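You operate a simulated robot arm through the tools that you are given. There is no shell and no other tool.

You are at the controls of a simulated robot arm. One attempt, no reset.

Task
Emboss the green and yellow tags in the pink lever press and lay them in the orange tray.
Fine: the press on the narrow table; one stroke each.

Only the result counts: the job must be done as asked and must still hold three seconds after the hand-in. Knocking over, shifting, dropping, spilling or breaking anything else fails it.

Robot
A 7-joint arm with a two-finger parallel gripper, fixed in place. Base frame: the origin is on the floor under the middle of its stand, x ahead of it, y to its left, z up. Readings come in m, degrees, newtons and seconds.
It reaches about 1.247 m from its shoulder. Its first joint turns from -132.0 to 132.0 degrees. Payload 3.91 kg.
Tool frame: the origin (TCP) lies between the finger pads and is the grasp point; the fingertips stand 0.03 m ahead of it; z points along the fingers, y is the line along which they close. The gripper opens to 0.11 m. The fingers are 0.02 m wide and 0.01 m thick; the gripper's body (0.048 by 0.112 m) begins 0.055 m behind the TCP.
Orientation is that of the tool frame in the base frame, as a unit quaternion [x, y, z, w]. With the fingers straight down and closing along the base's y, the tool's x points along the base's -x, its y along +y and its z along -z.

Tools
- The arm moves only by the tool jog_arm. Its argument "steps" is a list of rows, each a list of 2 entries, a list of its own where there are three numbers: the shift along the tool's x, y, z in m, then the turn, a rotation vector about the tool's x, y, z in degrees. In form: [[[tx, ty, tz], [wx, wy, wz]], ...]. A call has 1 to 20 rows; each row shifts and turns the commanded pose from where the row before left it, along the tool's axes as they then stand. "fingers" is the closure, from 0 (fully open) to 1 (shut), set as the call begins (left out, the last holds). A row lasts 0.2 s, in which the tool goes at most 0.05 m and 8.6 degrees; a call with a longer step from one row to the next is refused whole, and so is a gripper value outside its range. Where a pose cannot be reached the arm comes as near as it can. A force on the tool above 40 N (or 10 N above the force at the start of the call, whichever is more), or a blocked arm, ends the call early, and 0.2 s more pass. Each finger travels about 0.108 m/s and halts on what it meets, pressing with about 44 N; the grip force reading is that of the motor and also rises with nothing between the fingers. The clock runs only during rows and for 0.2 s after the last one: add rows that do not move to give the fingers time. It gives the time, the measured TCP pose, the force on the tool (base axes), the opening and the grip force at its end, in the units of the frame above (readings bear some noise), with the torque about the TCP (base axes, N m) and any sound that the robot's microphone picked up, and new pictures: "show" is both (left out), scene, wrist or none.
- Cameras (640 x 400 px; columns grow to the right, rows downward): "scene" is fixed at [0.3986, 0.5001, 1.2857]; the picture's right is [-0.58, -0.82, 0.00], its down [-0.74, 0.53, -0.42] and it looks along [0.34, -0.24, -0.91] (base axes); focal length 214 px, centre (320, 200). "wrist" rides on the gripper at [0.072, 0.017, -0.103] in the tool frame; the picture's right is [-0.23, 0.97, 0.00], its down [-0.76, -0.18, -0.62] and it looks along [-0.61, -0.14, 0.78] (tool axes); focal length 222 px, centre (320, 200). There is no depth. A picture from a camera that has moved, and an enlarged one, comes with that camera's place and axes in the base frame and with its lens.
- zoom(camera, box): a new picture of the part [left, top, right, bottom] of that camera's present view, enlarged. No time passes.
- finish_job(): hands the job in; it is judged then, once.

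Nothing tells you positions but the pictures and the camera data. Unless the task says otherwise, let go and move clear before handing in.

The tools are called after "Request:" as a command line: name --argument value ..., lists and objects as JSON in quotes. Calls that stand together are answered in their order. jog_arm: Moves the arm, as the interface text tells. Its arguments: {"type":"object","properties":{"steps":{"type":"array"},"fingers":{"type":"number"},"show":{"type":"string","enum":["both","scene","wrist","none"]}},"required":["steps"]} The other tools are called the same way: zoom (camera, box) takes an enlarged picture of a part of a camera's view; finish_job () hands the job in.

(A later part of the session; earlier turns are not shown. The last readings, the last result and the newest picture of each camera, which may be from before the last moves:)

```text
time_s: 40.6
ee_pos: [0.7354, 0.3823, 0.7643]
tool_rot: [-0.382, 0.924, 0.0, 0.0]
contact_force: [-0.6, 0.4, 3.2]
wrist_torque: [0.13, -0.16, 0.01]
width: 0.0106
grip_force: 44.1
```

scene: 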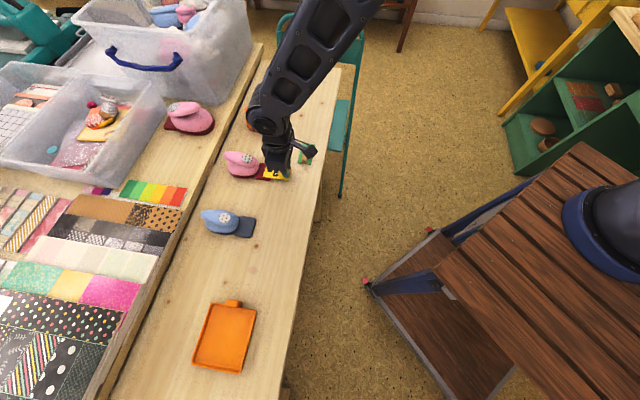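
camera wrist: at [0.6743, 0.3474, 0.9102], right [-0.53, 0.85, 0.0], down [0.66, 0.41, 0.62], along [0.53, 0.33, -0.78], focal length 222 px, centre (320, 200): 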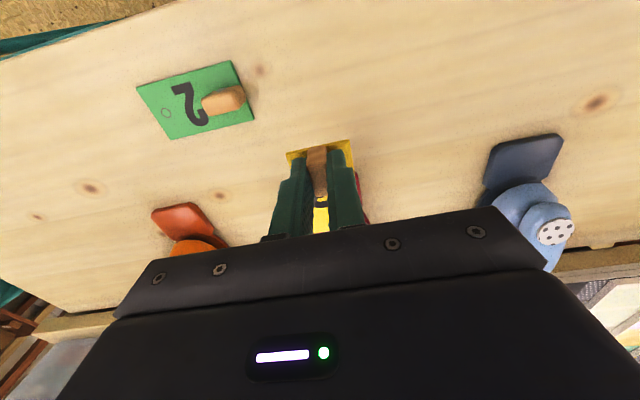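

Contact with the plate registers at TCP z ≈ 0.7645 (3.2 N). I'll lift 1.5 mm and slide the tag into the throat in short stretches while watching the force.

Request:
jog_arm --steps '[[[0, 0, -0.0018], [0, 0, 0]], [[-0.005, 0, 0], [0, 0, 0]], [[-0.005, 0, 0], [0, 0, 0]], [[-0.005, 0, 0], [0, 0, 0]], [[-0.005, 0, 0], [0, 0, 0]], [[0, 0, 0], [0, 0, 0]]]' --show "scene"

Request:
zoom --camera "scene" --box '[220, 140, 300, 190]'

```text
time_s: 42.0
ee_pos: [0.7496, 0.3969, 0.7666]
tool_rot: [-0.382, 0.924, -0.001, 0.0]
contact_force: [0.9, 0.6, 0.2]
wrist_torque: [-0.01, -0.02, 0.03]
width: 0.0108
grip_force: 43.6
```

scene: 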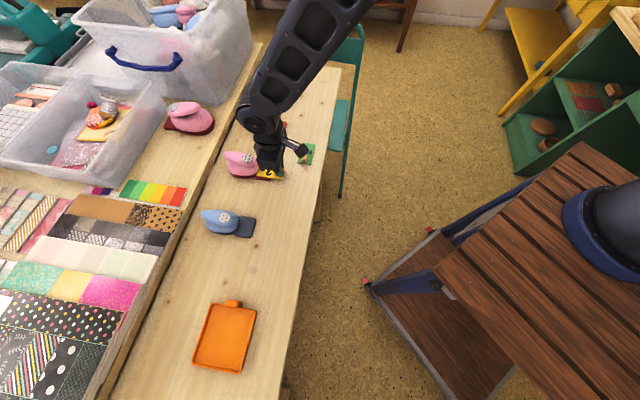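

```text
8.00 times, centred on (260, 165) of scene
camera zoom: at [0.3986, 0.5001, 1.2857], right [-0.58, -0.82, 0.0], down [-0.74, 0.53, -0.42], along [0.34, -0.24, -0.91], focal length 1716 px, centre (800, 480)
```

zoom: 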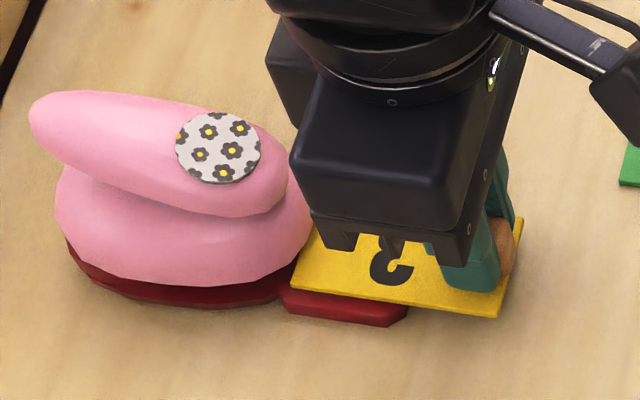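

Request:
jog_arm --steps '[[[-0.005, 0, 0], [0, 0, 0]], [[-0.005, 0, 0], [0, 0, 0]], [[-0.005, 0, 0], [0, 0, 0]], [[0, 0, 0], [0, 0, 0]]]' --show "none"

Request:
jog_arm --steps '[[[-0.004, 0, 0], [0, 0, 0]], [[-0.004, 0, 0], [0, 0, 0]], [[0, 0, 0], [0, 0, 0]]]' --show "none"

Request:
zoom --camera "scene" --box '[220, 140, 300, 190]'

```text
time_s: 43.0
ee_pos: [0.7618, 0.4073, 0.7653]
tool_rot: [-0.383, 0.924, 0.0, 0.0]
contact_force: [0.0, 0.2, -0.6]
wrist_torque: [0.0, -0.01, -0.02]
width: 0.0106
grip_force: 44.0
```

```text
time_s: 43.8
ee_pos: [0.7674, 0.4129, 0.7661]
tool_rot: [-0.383, 0.924, 0.001, 0.0]
contact_force: [-0.6, -1.1, -0.2]
wrist_torque: [0.0, 0.0, -0.02]
width: 0.0108
grip_force: 43.4
```

```text
8.00 times, centred on (260, 165) of scene
camera zoom: at [0.3986, 0.5001, 1.2857], right [-0.58, -0.82, 0.0], down [-0.74, 0.53, -0.42], along [0.34, -0.24, -0.91], focal length 1716 px, centre (800, 480)
```

zoom: 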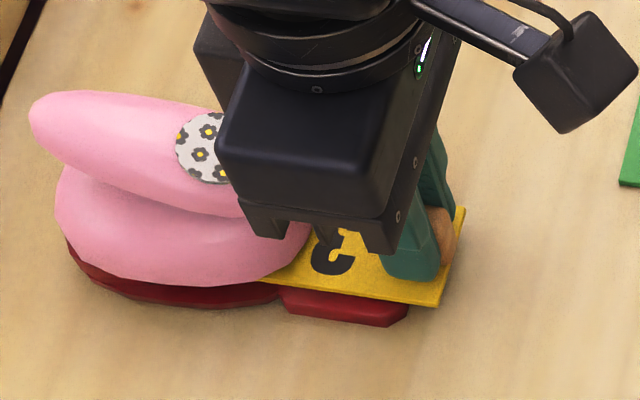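

Request:
jog_arm --steps '[[[-0.004, 0.0005, 0], [0, 0, 0]], [[-0.004, 0.0005, 0], [0, 0, 0]], [[0, 0, 0], [0, 0, 0]]]' --show "wrist"

Request:
zoom --camera "scene" --box '[220, 140, 300, 190]'

Request:
zoom --camera "wrist" --box '[250, 120, 400, 240]'

```text
time_s: 44.6
ee_pos: [0.7716, 0.4196, 0.7659]
tool_rot: [-0.383, 0.924, -0.001, 0.0]
contact_force: [-1.6, -1.6, -0.5]
wrist_torque: [-0.07, 0.07, -0.02]
width: 0.0107
grip_force: 43.6
camera wrist: at [0.7088, 0.3805, 0.8689], right [-0.53, 0.85, 0.0], down [0.66, 0.41, 0.62], along [0.53, 0.33, -0.78], focal length 222 px, centre (320, 200)
```

wrist: 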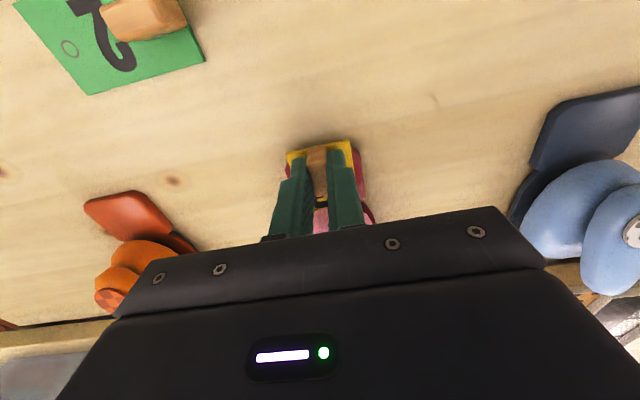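

```text
8.00 times, centred on (260, 165) of scene
camera zoom: at [0.3986, 0.5001, 1.2857], right [-0.58, -0.82, 0.0], down [-0.74, 0.53, -0.42], along [0.34, -0.24, -0.91], focal length 1716 px, centre (800, 480)
```

zoom: 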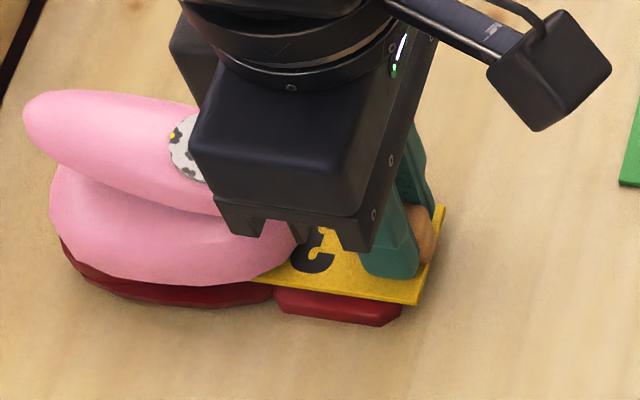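

```text
3.33 times, centred on (325, 180) of wrist
camera zoom: at [0.7088, 0.3805, 0.8689], right [-0.53, 0.85, 0.0], down [0.66, 0.41, 0.62], along [0.53, 0.33, -0.78], focal length 740 px, centre (303, 267)
```

zoom: 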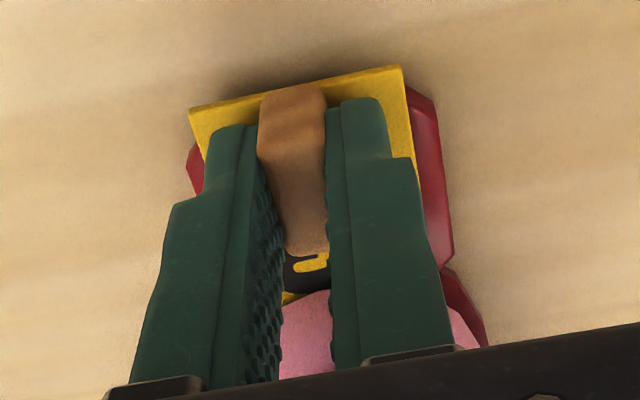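

The tag has met the stop at the back of the throat, which puts its ring under the patterned disc. The press crept back about 2 mm with a push of roughly 2 N, so it is loose and I must be gentler. I'll relieve the push, set the tag down and release it.

Request:
jog_arm --steps '[[[0.0008, 0, 0], [0, 0, 0]], [[0, 0, 0.0015], [0, 0, 0]], [[0, 0, 0], [0, 0, 0]]]' --show "none"

Request:
jog_arm --steps '[[[0, 0, 0], [0, 0, 0]], [[0, 0, 0], [0, 0, 0]], [[0, 0, 0], [0, 0, 0]]]' --fingers 0.6 --show "wrist"

Request:
zoom --camera "scene" --box '[220, 140, 300, 190]'

Request:
zoom --camera "wrist" --box '[250, 120, 400, 240]'

```text
time_s: 45.4
ee_pos: [0.7714, 0.4194, 0.7651]
tool_rot: [-0.383, 0.924, -0.001, -0.001]
contact_force: [-0.1, -0.6, -1.5]
wrist_torque: [0.0, 0.0, -0.03]
width: 0.0109
grip_force: 44.6
```

```text
time_s: 46.2
ee_pos: [0.7714, 0.4187, 0.7638]
tool_rot: [-0.383, 0.924, 0.0, 0.0]
contact_force: [0.3, 0.3, 0.0]
wrist_torque: [0.0, -0.01, 0.02]
width: 0.0443
grip_force: 0.0
camera wrist: at [0.7079, 0.3801, 0.8675], right [-0.53, 0.85, 0.0], down [0.66, 0.41, 0.62], along [0.53, 0.33, -0.78], focal length 222 px, centre (320, 200)
```

wrist: 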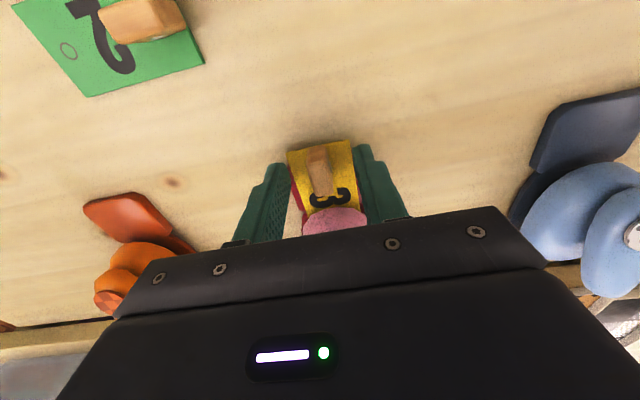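

```text
8.00 times, centred on (260, 165) of scene
camera zoom: at [0.3986, 0.5001, 1.2857], right [-0.58, -0.82, 0.0], down [-0.74, 0.53, -0.42], along [0.34, -0.24, -0.91], focal length 1716 px, centre (800, 480)
```

zoom: 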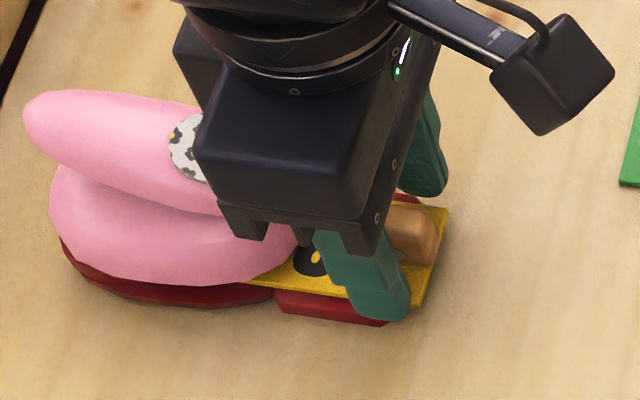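

```text
3.33 times, centred on (325, 180) of wrist
camera zoom: at [0.7079, 0.3801, 0.8675], right [-0.53, 0.85, 0.0], down [0.66, 0.41, 0.62], along [0.53, 0.33, -0.78], focal length 740 px, centre (303, 267)
```

zoom: 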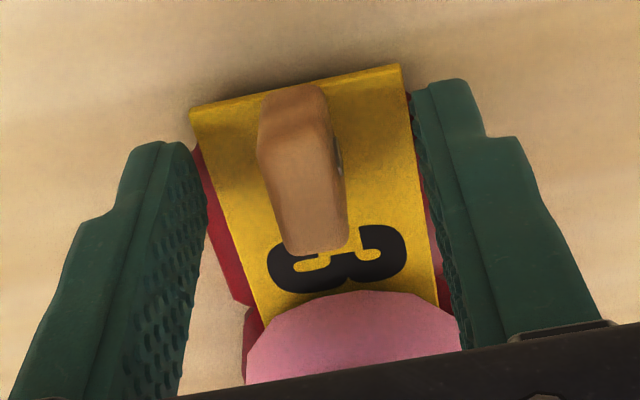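

The tag stays in place. I'll lift straight up and look at the seated tag and lever.

Request:
jog_arm --steps '[[[0, 0, -0.01], [0, 0, 0]], [[0, 0, -0.03], [0, 0, 0]], [[0, 0, -0.04], [0, 0, 0]], [[0, 0, -0.03], [0, 0, 0]], [[0.04, 0, 0], [0, 0, 0]], [[0.04, 0, 0], [0, 0, 0]], [[0, 0, 0], [0, 0, 0]]]' --show "wrist"

Request:
zoom --camera "scene" --box '[220, 140, 300, 190]'

Request:
zoom --camera "wrist" --box '[260, 120, 400, 240]'

```text
time_s: 47.8
ee_pos: [0.7161, 0.3626, 0.875]
tool_rot: [-0.383, 0.924, 0.0, 0.0]
contact_force: [0.6, 0.3, -0.5]
wrist_torque: [-0.01, -0.01, 0.0]
width: 0.044
grip_force: 0.0
camera wrist: at [0.651, 0.3233, 0.9774], right [-0.53, 0.85, 0.0], down [0.66, 0.41, 0.62], along [0.53, 0.33, -0.78], focal length 222 px, centre (320, 200)
```

wrist: 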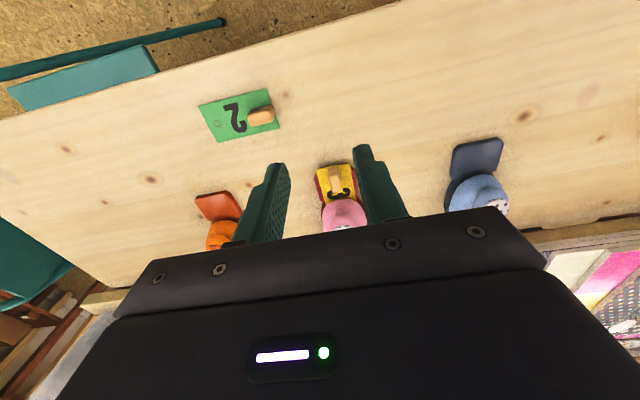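

```text
8.00 times, centred on (260, 165) of scene
camera zoom: at [0.3986, 0.5001, 1.2857], right [-0.58, -0.82, 0.0], down [-0.74, 0.53, -0.42], along [0.34, -0.24, -0.91], focal length 1716 px, centre (800, 480)
```

zoom: 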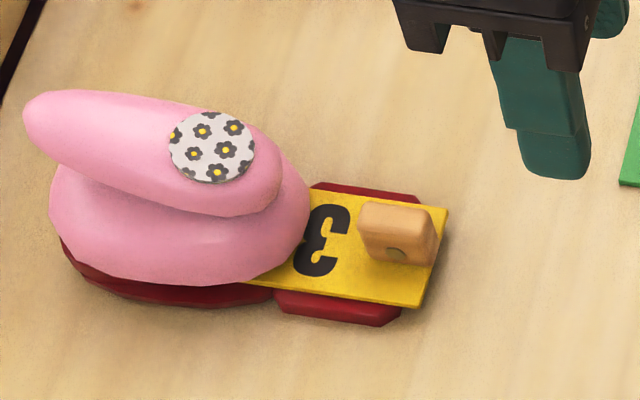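

```text
3.33 times, centred on (330, 180) of wrist
camera zoom: at [0.651, 0.3233, 0.9774], right [-0.53, 0.85, 0.0], down [0.66, 0.41, 0.62], along [0.53, 0.33, -0.78], focal length 740 px, centre (287, 267)
```

zoom: 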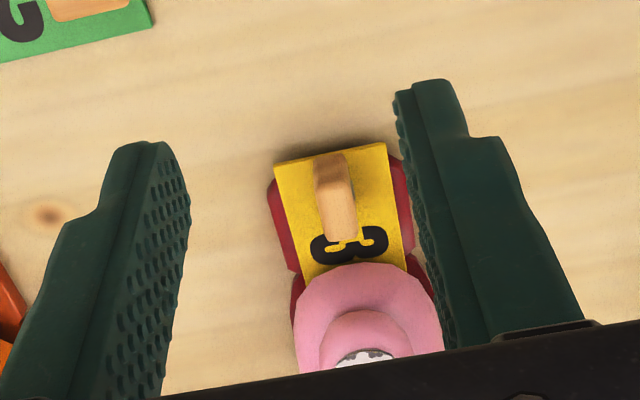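

Yellow is seated squarely with its ring end under the head. Next comes its one stroke: I'll close the fingers and hover over the rear end of the lever at about (0.852, 0.498).

Request:
jog_arm --steps '[[[-0.0385, 0, 0], [0, 0, 0]], [[-0.0385, 0, 0], [0, 0, 0]], [[-0.0385, 0, 0], [0, 0, 0]], [[-0.0385, 0, 0], [0, 0, 0]], [[-0.0385, -0.0005, 0], [0, 0, 0]], [[0, 0, 0.03], [0, 0, 0]], [[0, 0, 0], [0, 0, 0]]]' --fingers 1 --show "both"

Request:
zoom --camera "scene" --box '[200, 110, 300, 190]'

Request:
zoom --camera "wrist" --box '[250, 80, 400, 240]'

```text
time_s: 49.4
ee_pos: [0.8517, 0.4978, 0.845]
tool_rot: [-0.383, 0.924, 0.0, 0.0]
contact_force: [-0.2, -0.1, 1.4]
wrist_torque: [-0.02, -0.01, 0.0]
width: 0.0
grip_force: 37.8
camera wrist: at [0.7875, 0.4599, 0.9467], right [-0.53, 0.85, 0.0], down [0.66, 0.41, 0.62], along [0.53, 0.33, -0.78], focal length 222 px, centre (320, 200)
```

scene: 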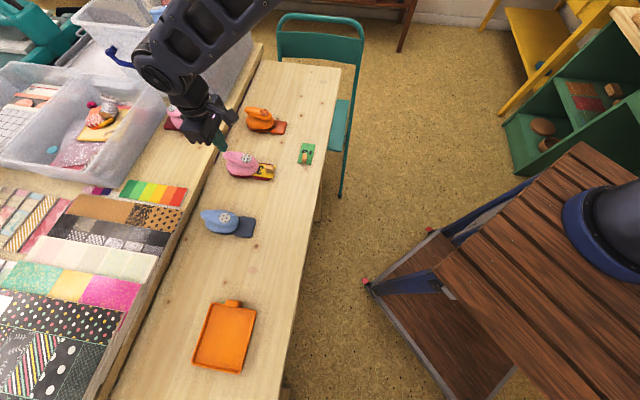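
wrist: 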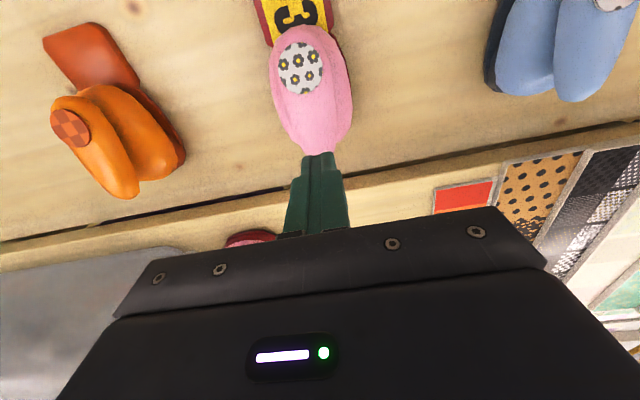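

```text
5.00 times, centred on (250, 150) of scene
camera zoom: at [0.3986, 0.5001, 1.2857], right [-0.58, -0.82, 0.0], down [-0.74, 0.53, -0.42], along [0.34, -0.24, -0.91], focal length 1072 px, centre (670, 450)
```

zoom: 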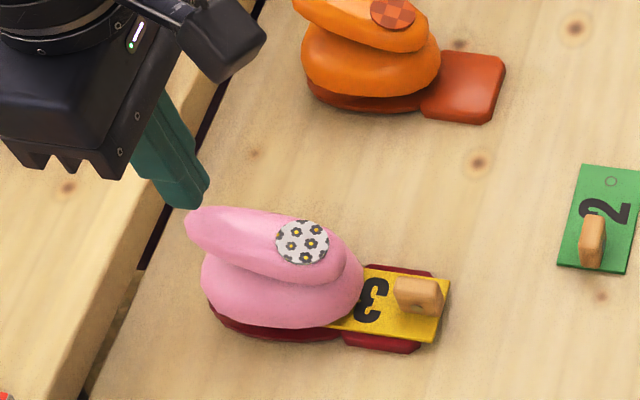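

```text
2.50 times, centred on (325, 160) of wrist
camera zoom: at [0.7875, 0.4599, 0.9467], right [-0.53, 0.85, 0.0], down [0.66, 0.41, 0.62], along [0.53, 0.33, -0.78], focal length 555 px, centre (308, 300)
```

zoom: 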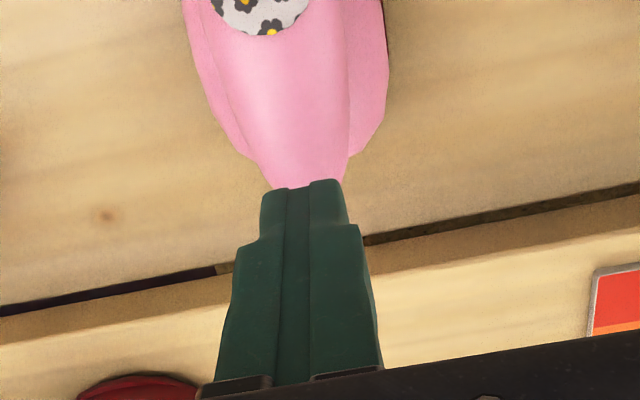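

The closed fingertips are over the rear end of the lever. I'll descend in small stages and watch the force, keeping this a single continuous downward stroke.

Request:
jog_arm --steps '[[[0, 0, 0.01], [0, 0, 0]], [[0, 0, 0.008], [0, 0, 0]], [[0, 0, 0], [0, 0, 0]]]' --show "none"

Request:
jog_arm --steps '[[[0, 0, 0.003], [0, 0, 0]], [[0, 0, 0.003], [0, 0, 0]], [[0, 0, 0], [0, 0, 0]]]' --show "none"

Request:
zoom --camera "scene" --box '[200, 110, 300, 190]'

```text
time_s: 50.2
ee_pos: [0.8513, 0.497, 0.8254]
tool_rot: [-0.383, 0.924, 0.0, 0.001]
contact_force: [0.0, 0.3, 3.0]
wrist_torque: [0.04, 0.0, -0.01]
width: 0.0
grip_force: 37.1
```

```text
time_s: 51.0
ee_pos: [0.8526, 0.4971, 0.821]
tool_rot: [-0.383, 0.924, 0.0, 0.0]
contact_force: [0.6, 0.6, 3.3]
wrist_torque: [0.05, -0.02, -0.03]
width: 0.0
grip_force: 37.5
```

```text
5.00 times, centred on (250, 150) of scene
camera zoom: at [0.3986, 0.5001, 1.2857], right [-0.58, -0.82, 0.0], down [-0.74, 0.53, -0.42], along [0.34, -0.24, -0.91], focal length 1072 px, centre (670, 450)
```

zoom: 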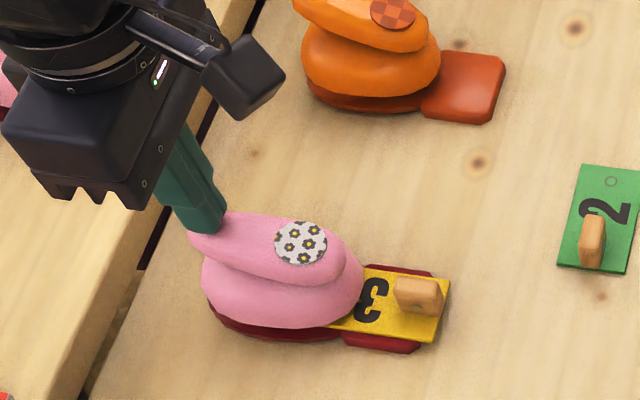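

The lever is moving with about 3 N of spring resistance. I'll continue the same stroke downward.

Request:
jog_arm --steps '[[[0, 0, 0.003], [0, 0, 0]], [[0, 0, 0.003], [0, 0, 0]], [[0, 0, 0], [0, 0, 0]]]' --show "none"

Request:
zoom --camera "scene" --box '[200, 110, 300, 190]'

```text
time_s: 51.8
ee_pos: [0.8504, 0.4979, 0.8154]
tool_rot: [-0.384, 0.924, -0.001, 0.0]
contact_force: [1.8, 0.0, 4.9]
wrist_torque: [0.06, -0.05, -0.02]
width: 0.0001
grip_force: 37.9
```

```text
5.00 times, centred on (250, 150) of scene
camera zoom: at [0.3986, 0.5001, 1.2857], right [-0.58, -0.82, 0.0], down [-0.74, 0.53, -0.42], along [0.34, -0.24, -0.91], focal length 1072 px, centre (670, 450)
```

zoom: 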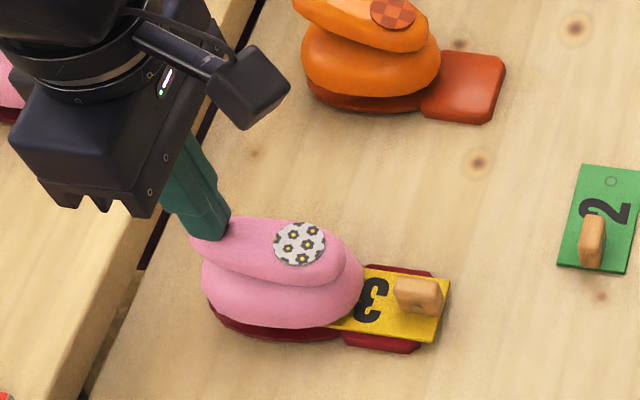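

Request:
jog_arm --steps '[[[0, 0, 0.003], [0, 0, 0]], [[0, 0, 0.003], [0, 0, 0]], [[0, 0, 0], [0, 0, 0]]]' --show "none"

Request:
zoom --camera "scene" --box '[200, 110, 300, 190]'

```text
time_s: 52.6
ee_pos: [0.8518, 0.4991, 0.8111]
tool_rot: [-0.383, 0.924, 0.0, 0.001]
contact_force: [3.5, 2.9, 20.0]
wrist_torque: [0.22, -0.28, -0.02]
width: 0.0
grip_force: 37.8
```

```text
5.00 times, centred on (250, 150) of scene
camera zoom: at [0.3986, 0.5001, 1.2857], right [-0.58, -0.82, 0.0], down [-0.74, 0.53, -0.42], along [0.34, -0.24, -0.91], focal length 1072 px, centre (670, 450)
```

zoom: 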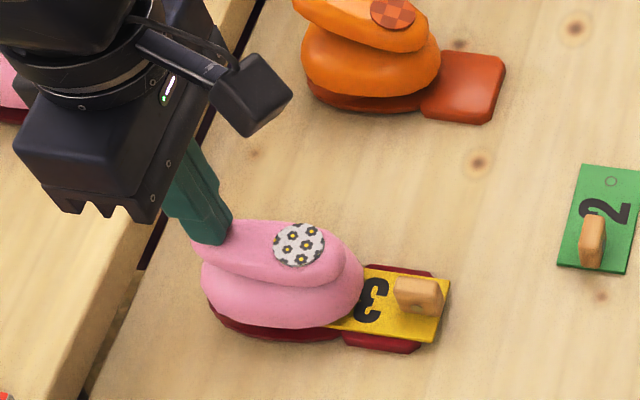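

The force has climbed to 20 N, so the lever is near its bottom stop. I'll press a little further to complete the stroke.

Request:
jog_arm --steps '[[[0, 0, 0.0015], [0, 0, 0]], [[0, 0, 0], [0, 0, 0]]]' --show "none"

Request:
zoom --camera "scene" --box '[220, 140, 300, 190]'

```text
time_s: 53.2
ee_pos: [0.8527, 0.4978, 0.8093]
tool_rot: [-0.383, 0.924, 0.0, 0.002]
contact_force: [5.4, 2.8, 35.0]
wrist_torque: [0.27, -0.3, 0.05]
width: 0.0
grip_force: 37.4
```

```text
8.00 times, centred on (260, 165) of scene
camera zoom: at [0.3986, 0.5001, 1.2857], right [-0.58, -0.82, 0.0], down [-0.74, 0.53, -0.42], along [0.34, -0.24, -0.91], focal length 1716 px, centre (800, 480)
```

zoom: 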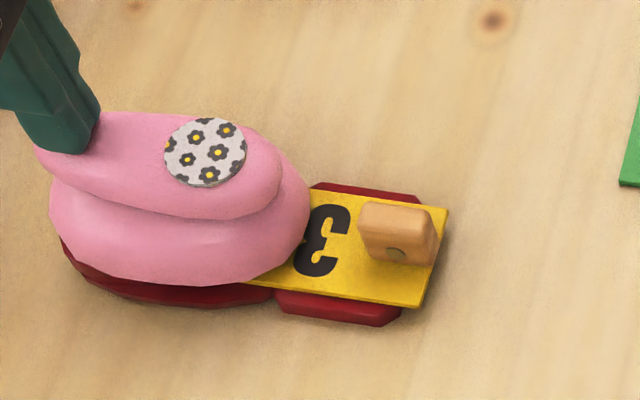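

The lever is at its hard stop, since force now climbs about 10 N per mm of command. I'll release it straight upward and check the result.

Request:
jog_arm --steps '[[[0, 0, 0], [0, 0, 0]], [[0, 0, -0.005], [0, 0, 0]], [[0, 0, -0.01], [0, 0, 0]], [[0, 0, -0.02], [0, 0, 0]], [[0, 0, -0.03], [0, 0, 0]], [[0, 0, 0], [0, 0, 0]]]' --show "wrist"

Request:
zoom --camera "scene" --box '[220, 140, 300, 190]'

```text
time_s: 54.6
ee_pos: [0.8508, 0.4977, 0.8724]
tool_rot: [-0.383, 0.924, 0.0, 0.0]
contact_force: [0.1, 0.4, 0.5]
wrist_torque: [-0.01, 0.05, -0.01]
width: 0.0003
grip_force: 37.7
camera wrist: at [0.7874, 0.4594, 0.9756], right [-0.53, 0.85, 0.0], down [0.66, 0.41, 0.62], along [0.53, 0.33, -0.78], focal length 222 px, centre (320, 200)
```

wrist: 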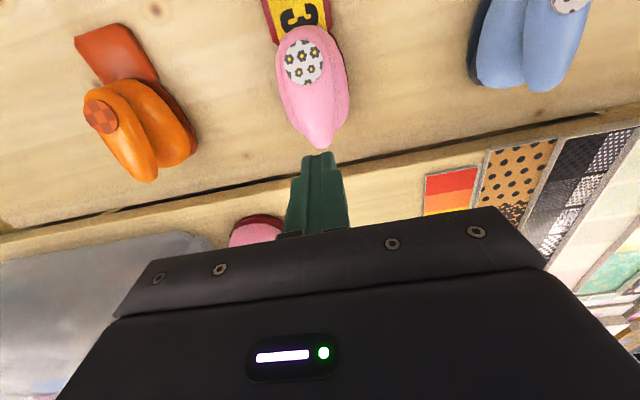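

```text
8.00 times, centred on (260, 165) of scene
camera zoom: at [0.3986, 0.5001, 1.2857], right [-0.58, -0.82, 0.0], down [-0.74, 0.53, -0.42], along [0.34, -0.24, -0.91], focal length 1716 px, centre (800, 480)
```

zoom: 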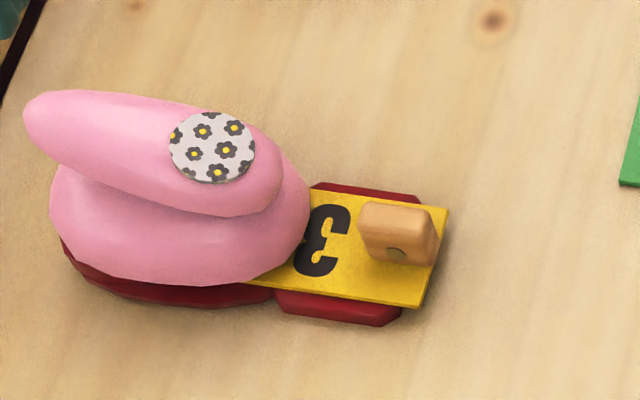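

The lever sprung back and the press did not move during the stroke. Now I'll return over the yellow post to retrieve the tag.

Request:
jog_arm --steps '[[[0.0373, 0, 0], [0, 0, 0]], [[0.0373, 0, 0], [0, 0, 0]], [[0.0373, 0, 0], [0, 0, 0]], [[0, 0, 0.03], [0, 0, 0]], [[0, 0, 0.03], [0, 0, 0]], [[0, 0, 0.025], [0, 0, 0]], [[0, 0, 0], [0, 0, 0]]]' --fingers 0.6 --show "wrist"

Request:
zoom --camera "wrist" --box '[250, 120, 400, 240]'

Request:
zoom --camera "scene" --box '[220, 140, 300, 190]'

```text
time_s: 56.2
ee_pos: [0.7723, 0.4204, 0.7869]
tool_rot: [-0.383, 0.924, 0.0, -0.001]
contact_force: [-0.1, -0.3, -0.1]
wrist_torque: [-0.02, 0.02, -0.01]
width: 0.0441
grip_force: 0.1
camera wrist: at [0.7087, 0.381, 0.8902], right [-0.53, 0.85, 0.0], down [0.66, 0.41, 0.62], along [0.53, 0.33, -0.78], focal length 222 px, centre (320, 200)
```

wrist: 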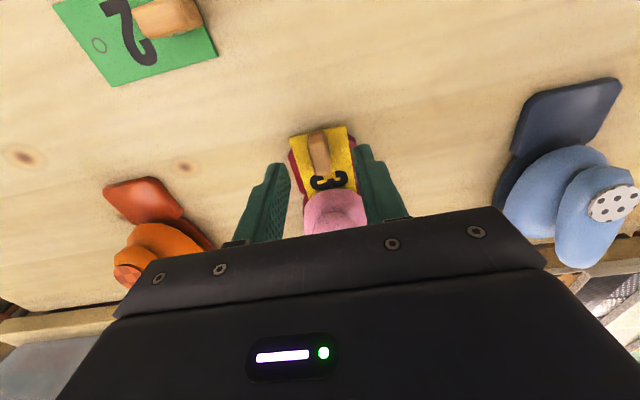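

```text
3.33 times, centred on (325, 180) of wrist
camera zoom: at [0.7087, 0.381, 0.8902], right [-0.53, 0.85, 0.0], down [0.66, 0.41, 0.62], along [0.53, 0.33, -0.78], focal length 740 px, centre (303, 267)
```

zoom: 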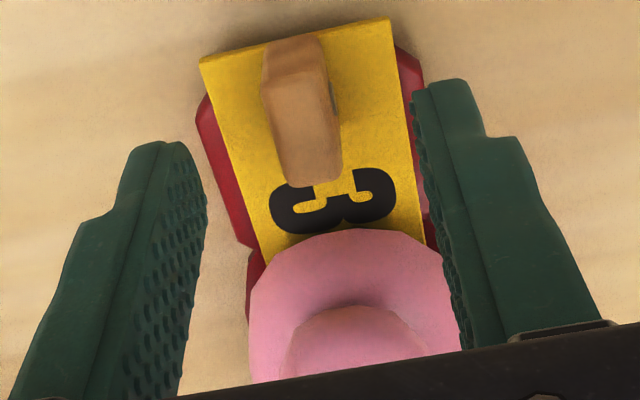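

```text
8.00 times, centred on (260, 165) of scene
camera zoom: at [0.3986, 0.5001, 1.2857], right [-0.58, -0.82, 0.0], down [-0.74, 0.53, -0.42], along [0.34, -0.24, -0.91], focal length 1716 px, centre (800, 480)
```

zoom: 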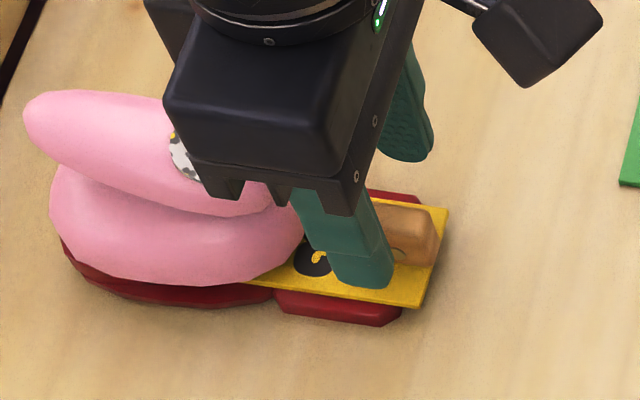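

Request:
jog_arm --steps '[[[0.0012, 0, 0.012], [0, 0, 0]], [[0, 0, 0.0095], [0, 0, 0]], [[0, 0, 0], [0, 0, 0]]]' --show "none"

Request:
jog_arm --steps '[[[0, 0, 0], [0, 0, 0]], [[0, 0, 0], [0, 0, 0]], [[0, 0, 0], [0, 0, 0]], [[0, 0, 0], [0, 0, 0]]]' --fingers 1 --show "wrist"

Request:
zoom --camera "wrist" --box '[250, 120, 400, 240]'

Request:
zoom --camera "scene" --box '[220, 140, 300, 190]'

```text
time_s: 57.0
ee_pos: [0.7723, 0.4195, 0.7648]
tool_rot: [-0.383, 0.924, 0.0, -0.001]
contact_force: [0.2, -0.2, -0.7]
wrist_torque: [-0.02, 0.01, 0.0]
width: 0.0438
grip_force: 0.0
```

```text
time_s: 58.0
ee_pos: [0.7713, 0.4198, 0.7656]
tool_rot: [-0.382, 0.924, 0.0, 0.0]
contact_force: [-0.8, 0.1, 0.3]
wrist_torque: [-0.01, -0.01, 0.03]
width: 0.011
grip_force: 44.0
camera wrist: at [0.7075, 0.3807, 0.8681], right [-0.53, 0.85, 0.0], down [0.66, 0.41, 0.62], along [0.53, 0.33, -0.78], focal length 222 px, centre (320, 200)
```

wrist: 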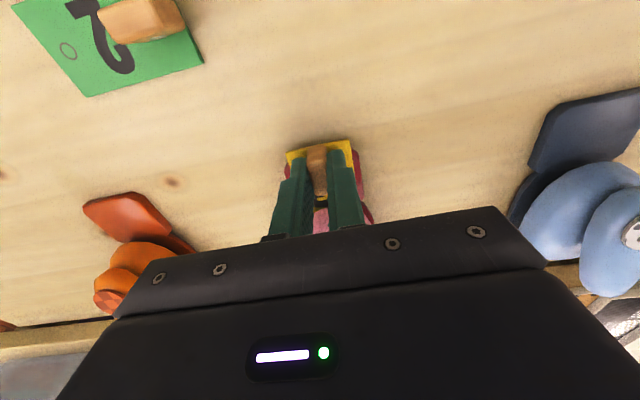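

```text
3.33 times, centred on (325, 180) of wrist
camera zoom: at [0.7075, 0.3807, 0.8681], right [-0.53, 0.85, 0.0], down [0.66, 0.41, 0.62], along [0.53, 0.33, -0.78], focal length 740 px, centre (303, 267)
```

zoom: 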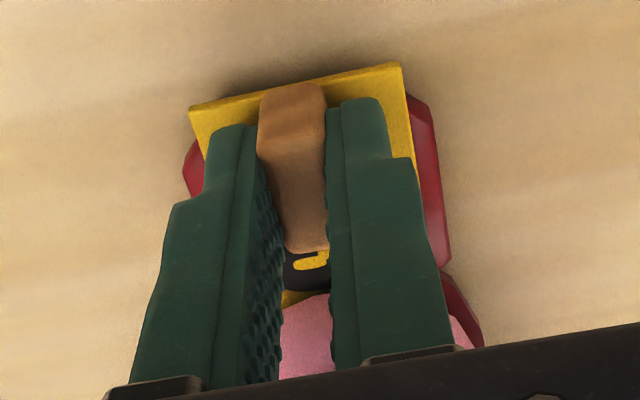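

```text
8.00 times, centred on (260, 165) of scene
camera zoom: at [0.3986, 0.5001, 1.2857], right [-0.58, -0.82, 0.0], down [-0.74, 0.53, -0.42], along [0.34, -0.24, -0.91], focal length 1716 px, centre (800, 480)
```

zoom: 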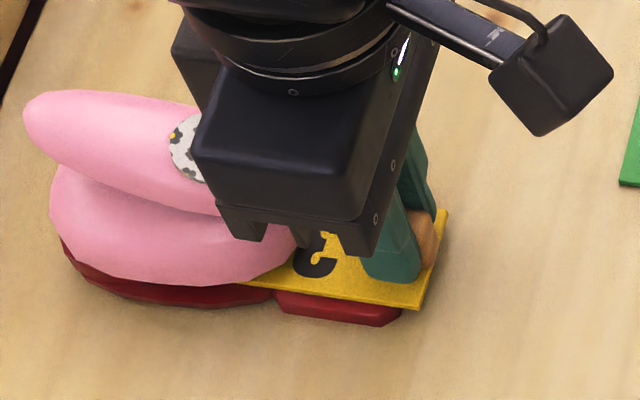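

Gripped again. I'll raise 1.5 mm, draw it straight back out of the throat, then lift.

Request:
jog_arm --steps '[[[0, 0, -0.0015], [0, 0, 0]], [[0.008, 0, 0], [0, 0, 0]], [[0.012, 0, 0], [0, 0, 0]], [[0.015, 0, 0], [0, 0, 0]], [[0.015, 0, 0], [0, 0, 0]], [[0.015, 0, 0], [0, 0, 0]], [[0, 0, -0.03], [0, 0, 0]], [[0, 0, -0.03], [0, 0, 0]], [[0, 0, -0.03], [0, 0, 0]], [[0, 0, 0], [0, 0, 0]]]' --show "both"

Request:
zoom --camera "scene" --box '[220, 140, 300, 190]'

Request:
zoom --camera "wrist" --box '[250, 120, 400, 240]'

```text
time_s: 60.2
ee_pos: [0.7245, 0.3718, 0.8573]
tool_rot: [-0.383, 0.924, 0.0, -0.001]
contact_force: [-0.4, -0.5, 0.2]
wrist_torque: [0.02, 0.04, 0.01]
width: 0.0108
grip_force: 44.2
camera wrist: at [0.6613, 0.3333, 0.9605], right [-0.53, 0.85, 0.0], down [0.66, 0.41, 0.62], along [0.53, 0.33, -0.78], focal length 222 px, centre (320, 200)
```

scene: 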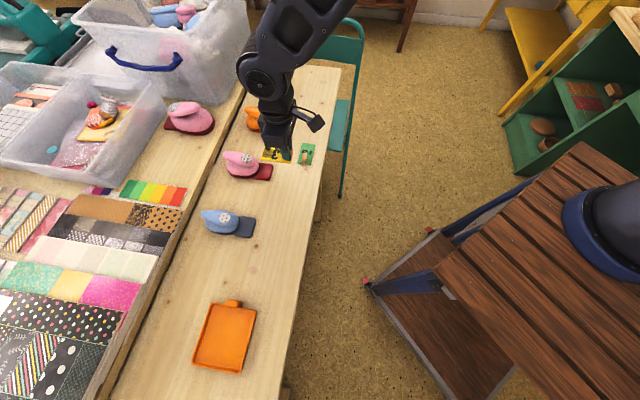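
wrist: 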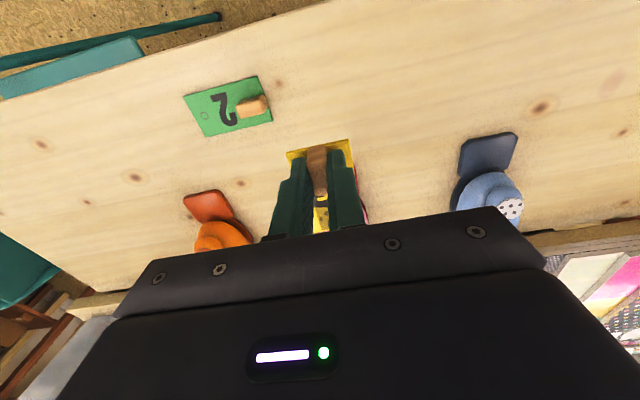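

```text
8.00 times, centred on (260, 165) of scene
camera zoom: at [0.3986, 0.5001, 1.2857], right [-0.58, -0.82, 0.0], down [-0.74, 0.53, -0.42], along [0.34, -0.24, -0.91], focal length 1716 px, centre (800, 480)
```

zoom: 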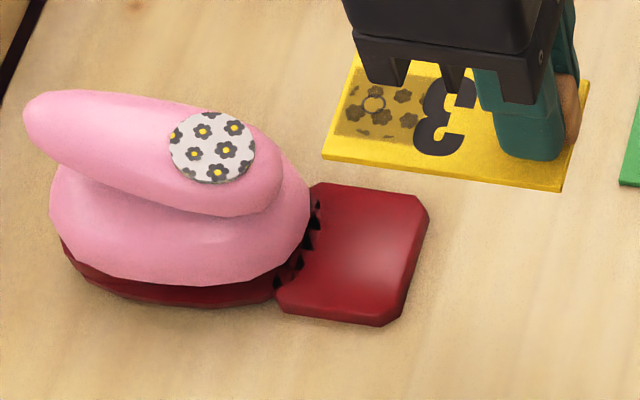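

```text
3.33 times, centred on (325, 180) of wrist
camera zoom: at [0.6613, 0.3333, 0.9605], right [-0.53, 0.85, 0.0], down [0.66, 0.41, 0.62], along [0.53, 0.33, -0.78], focal length 740 px, centre (303, 267)
```

zoom: 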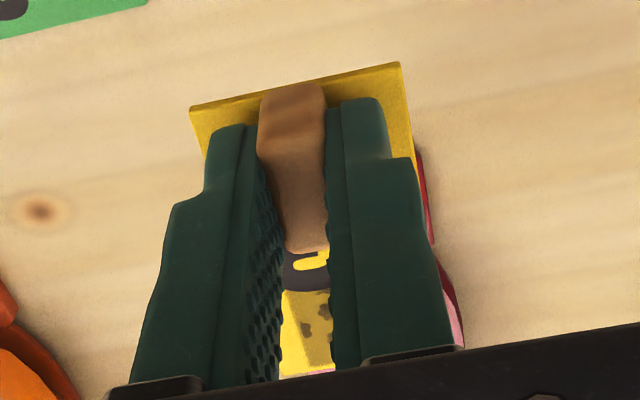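

The yellow tag now carries the flower embossing, so the procedure works. Next I'll carry it at safe height over to the orange tray.

Request:
jog_arm --steps '[[[0, 0, -0.035], [0, 0, 0]], [[-0.0029, 0.0461, 0], [0, 0, 0]], [[-0.0029, 0.0461, 0], [0, 0, 0]], [[-0.0029, 0.0461, 0], [0, 0, 0]], [[-0.0029, 0.0461, 0], [0, 0, 0]], [[-0.0029, 0.0461, 0], [0, 0, 0]], [[-0.0029, 0.0461, 0], [0, 0, 0]], [[-0.0029, 0.0461, 0], [0, 0, 0]], [[-0.0029, 0.0461, 0], [0, 0, 0]], [[-0.0029, 0.0461, 0], [0, 0, 0]], [[-0.0029, 0.0461, 0], [0, 0, 0]], [[0, 0, 0], [0, 0, 0]]]' --show "both"

Request:
zoom --camera "scene" --box '[150, 270, 310, 390]'

Request:
zoom --camera "wrist" --box '[200, 60, 440, 240]'

```text
time_s: 62.8
ee_pos: [0.4218, 0.7191, 0.8933]
tool_rot: [-0.383, 0.924, 0.0, 0.0]
contact_force: [-0.5, 0.2, 0.0]
wrist_torque: [0.0, 0.02, -0.04]
width: 0.0111
grip_force: 44.4
camera wrist: at [0.358, 0.6809, 0.9961], right [-0.53, 0.85, 0.0], down [0.66, 0.41, 0.62], along [0.53, 0.33, -0.78], focal length 222 px, centre (320, 200)
```

scene: 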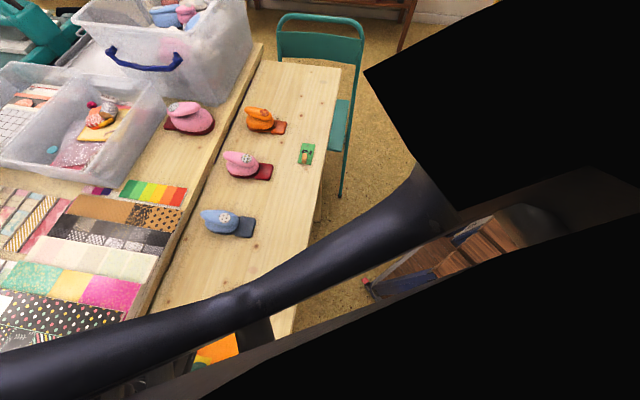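
wrist: 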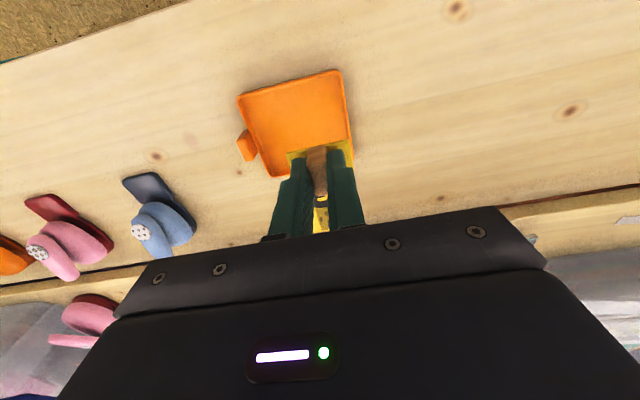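

```text
3.33 times, centred on (230, 330) of scene
camera zoom: at [0.3986, 0.5001, 1.2857], right [-0.58, -0.82, 0.0], down [-0.74, 0.53, -0.42], along [0.34, -0.24, -0.91], focal length 715 px, centre (620, -233)
```

zoom: 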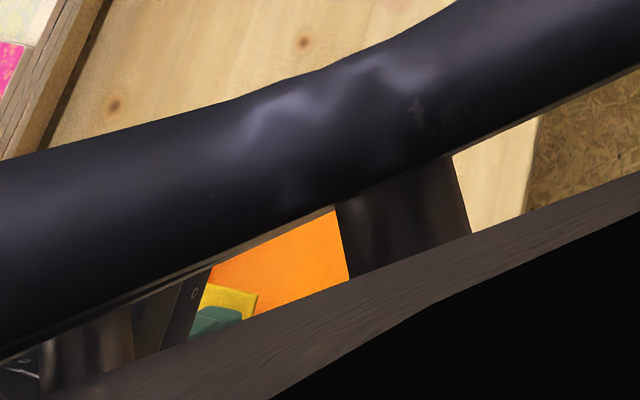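

```text
2.22 times, centred on (320, 150) of wrist
camera zoom: at [0.358, 0.6809, 0.9961], right [-0.53, 0.85, 0.0], down [0.66, 0.41, 0.62], along [0.53, 0.33, -0.78], focal length 494 px, centre (320, 311)
```

zoom: 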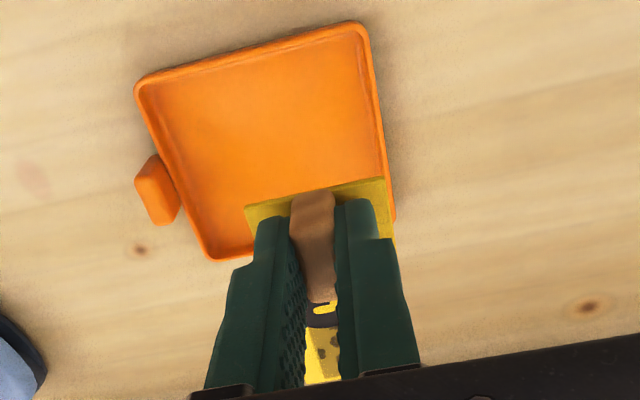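

The tray spans roughly u = 0.779–0.886 and v = 0.124–0.240 along its own axes, so both tags fit side by side. I'll shift slightly to put yellow in the far half, then lower it.

Request:
jog_arm --steps '[[[0.0044, -0.0057, 0], [0, 0, 0]], [[0, 0, 0.04], [0, 0, 0]], [[0, 0, 0.04], [0, 0, 0]], [[0, 0, 0.03], [0, 0, 0]], [[0, 0, 0], [0, 0, 0]]]' --show "both"

Request:
zoom --camera "wrist" --box '[200, 60, 440, 240]'

Request:
zoom --camera "scene" --box '[150, 270, 310, 390]'

```text
time_s: 64.0
ee_pos: [0.4215, 0.7126, 0.7828]
tool_rot: [-0.382, 0.924, 0.0, -0.001]
contact_force: [0.0, 0.5, 0.4]
wrist_torque: [0.01, -0.04, 0.02]
width: 0.0107
grip_force: 43.7
camera wrist: at [0.3577, 0.6742, 0.8865], right [-0.53, 0.85, 0.0], down [0.66, 0.41, 0.62], along [0.53, 0.33, -0.78], focal length 222 px, centre (320, 200)
```

scene: 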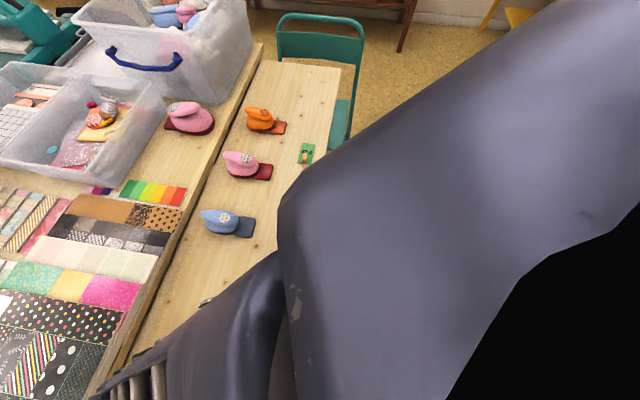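
wrist: 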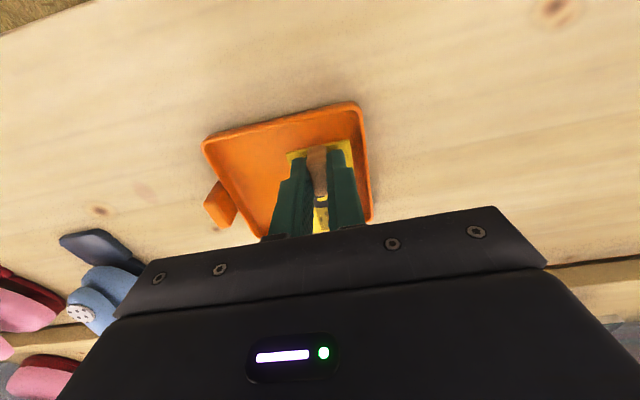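

```text
2.22 times, centred on (320, 150) of wrist
camera zoom: at [0.3577, 0.6742, 0.8865], right [-0.53, 0.85, 0.0], down [0.66, 0.41, 0.62], along [0.53, 0.33, -0.78], focal length 494 px, centre (320, 311)
```

zoom: 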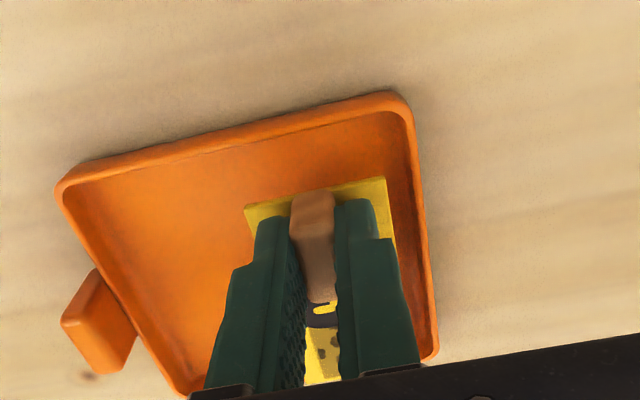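

```text
3.33 times, centred on (230, 330) of scene
camera zoom: at [0.3986, 0.5001, 1.2857], right [-0.58, -0.82, 0.0], down [-0.74, 0.53, -0.42], along [0.34, -0.24, -0.91], focal length 715 px, centre (620, -233)
```

zoom: 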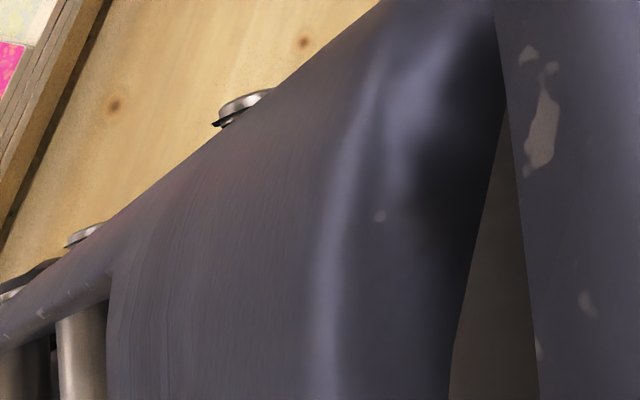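

Request:
zoom --camera "wrist" --box '[280, 95, 390, 185]'

```text
4.44 times, centred on (335, 140) of wrist
camera zoom: at [0.3577, 0.6742, 0.8865], right [-0.53, 0.85, 0.0], down [0.66, 0.41, 0.62], along [0.53, 0.33, -0.78], focal length 987 px, centre (253, 467)
```

zoom: 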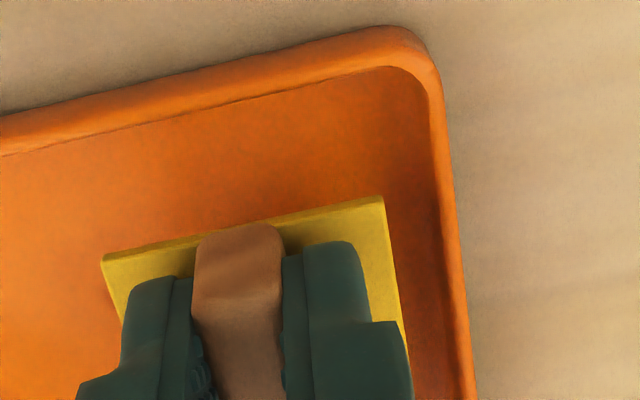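

Yellow is inside the tray footprint with about 6 mm to the side wall and 11 mm to the near wall. I'll lower gently until it touches the tray floor.

Request:
jog_arm --steps '[[[0, 0, 0.01], [0, 0, 0]], [[0, 0, 0.007], [0, 0, 0]], [[0, 0, 0], [0, 0, 0]]]' --show "none"

Request:
jog_arm --steps '[[[0, 0, 0.002], [0, 0, 0]], [[0, 0, 0], [0, 0, 0]], [[0, 0, 0], [0, 0, 0]]]' --show "none"

Request:
jog_arm --steps '[[[0, 0, 0.001], [0, 0, 0]], [[0, 0, 0], [0, 0, 0]], [[0, 0, 0], [0, 0, 0]]]' --show "none"

```text
time_s: 64.8
ee_pos: [0.4212, 0.713, 0.7659]
tool_rot: [-0.383, 0.924, -0.001, 0.0]
contact_force: [-1.3, 0.3, 0.1]
wrist_torque: [0.03, -0.02, 0.0]
width: 0.0108
grip_force: 43.9
```

```text
time_s: 65.6
ee_pos: [0.4211, 0.7117, 0.7645]
tool_rot: [-0.383, 0.924, 0.0, 0.0]
contact_force: [-0.8, 0.8, -0.8]
wrist_torque: [-0.01, -0.01, -0.04]
width: 0.0108
grip_force: 44.3
```

```text
time_s: 66.4
ee_pos: [0.4206, 0.7106, 0.7631]
tool_rot: [-0.382, 0.924, 0.0, -0.001]
contact_force: [0.5, 0.0, -0.1]
wrist_torque: [-0.01, 0.02, -0.02]
width: 0.0108
grip_force: 43.8
```

Request:
jog_arm --steps '[[[0, 0, 0.001], [0, 0, 0]], [[0, 0, 0], [0, 0, 0]], [[0, 0, 0], [0, 0, 0]]]' --show "none"

Request:
jog_arm --steps '[[[0, 0, 0.001], [0, 0, 0]], [[0, 0, 0], [0, 0, 0]], [[0, 0, 0], [0, 0, 0]]]' --show "none"

```text
time_s: 67.2
ee_pos: [0.4207, 0.7112, 0.7608]
tool_rot: [-0.382, 0.924, 0.001, 0.0]
contact_force: [0.5, 0.3, -0.2]
wrist_torque: [0.0, 0.04, -0.01]
width: 0.0109
grip_force: 43.9
```

```text
time_s: 68.0
ee_pos: [0.4205, 0.7118, 0.76]
tool_rot: [-0.382, 0.924, 0.0, -0.001]
contact_force: [0.1, 0.2, 6.0]
wrist_torque: [0.09, -0.14, 0.03]
width: 0.0108
grip_force: 44.1
```

The tag touches the tray floor at TCP z ≈ 0.760. I'll open the fingers only slightly, to stay off the tray wall, and then lift.

Request:
jog_arm --steps '[[[0, 0, -0.0005], [0, 0, 0]], [[0, 0, 0], [0, 0, 0]], [[0, 0, 0], [0, 0, 0]]]' --fingers 0.77 --show "wrist"

Request:
jog_arm --steps '[[[0, 0, -0.01], [0, 0, 0]], [[0, 0, -0.02], [0, 0, 0]], [[0, 0, -0.04], [0, 0, 0]], [[0, 0, -0.04], [0, 0, 0]], [[0, 0, -0.02], [0, 0, 0]], [[0, 0, 0], [0, 0, 0]]]' --show "wrist"

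Request:
zoom --camera "wrist" --box '[200, 60, 440, 240]'

```text
time_s: 68.8
ee_pos: [0.4217, 0.7109, 0.7604]
tool_rot: [-0.383, 0.924, 0.0, 0.0]
contact_force: [0.0, 0.2, 0.1]
wrist_torque: [-0.03, 0.04, -0.01]
width: 0.025
grip_force: 0.1
camera wrist: at [0.3573, 0.673, 0.8637], right [-0.53, 0.85, 0.0], down [0.66, 0.41, 0.62], along [0.53, 0.33, -0.78], focal length 222 px, centre (320, 200)
```

wrist: 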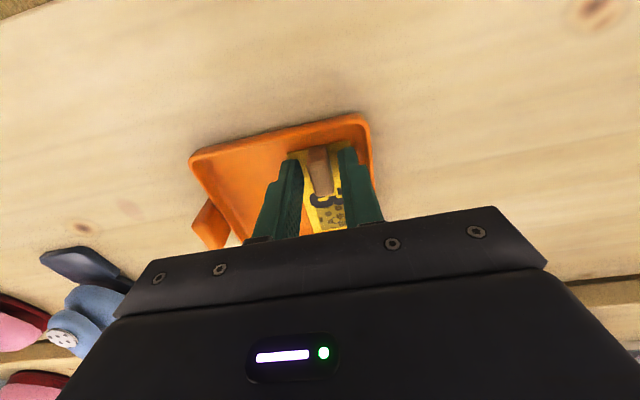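

```text
time_s: 70.2
ee_pos: [0.4211, 0.7136, 0.8921]
tool_rot: [-0.382, 0.924, 0.0, 0.0]
contact_force: [0.9, -0.4, 0.4]
wrist_torque: [0.02, -0.01, 0.01]
width: 0.0255
grip_force: 0.2
camera wrist: at [0.3573, 0.6736, 0.9947], right [-0.53, 0.85, 0.0], down [0.66, 0.41, 0.62], along [0.53, 0.33, -0.78], focal length 222 px, centre (320, 200)
```

wrist: 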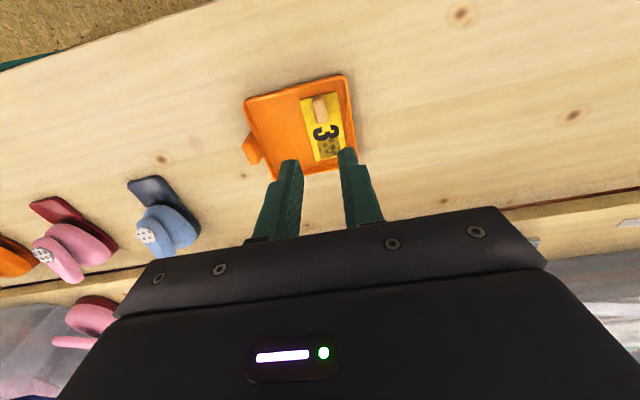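

```text
2.22 times, centred on (320, 150) of wrist
camera zoom: at [0.3573, 0.6736, 0.9947], right [-0.53, 0.85, 0.0], down [0.66, 0.41, 0.62], along [0.53, 0.33, -0.78], focal length 494 px, centre (320, 311)
```

zoom: 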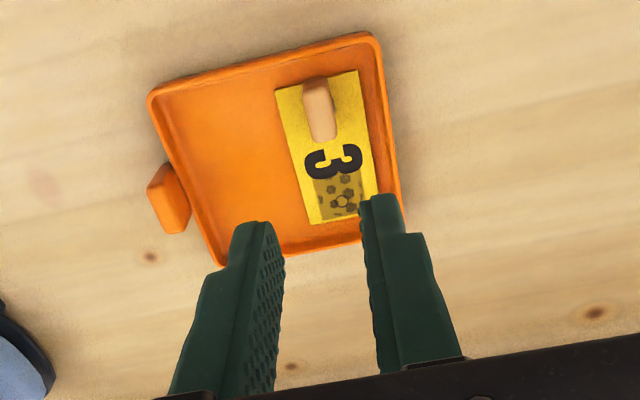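

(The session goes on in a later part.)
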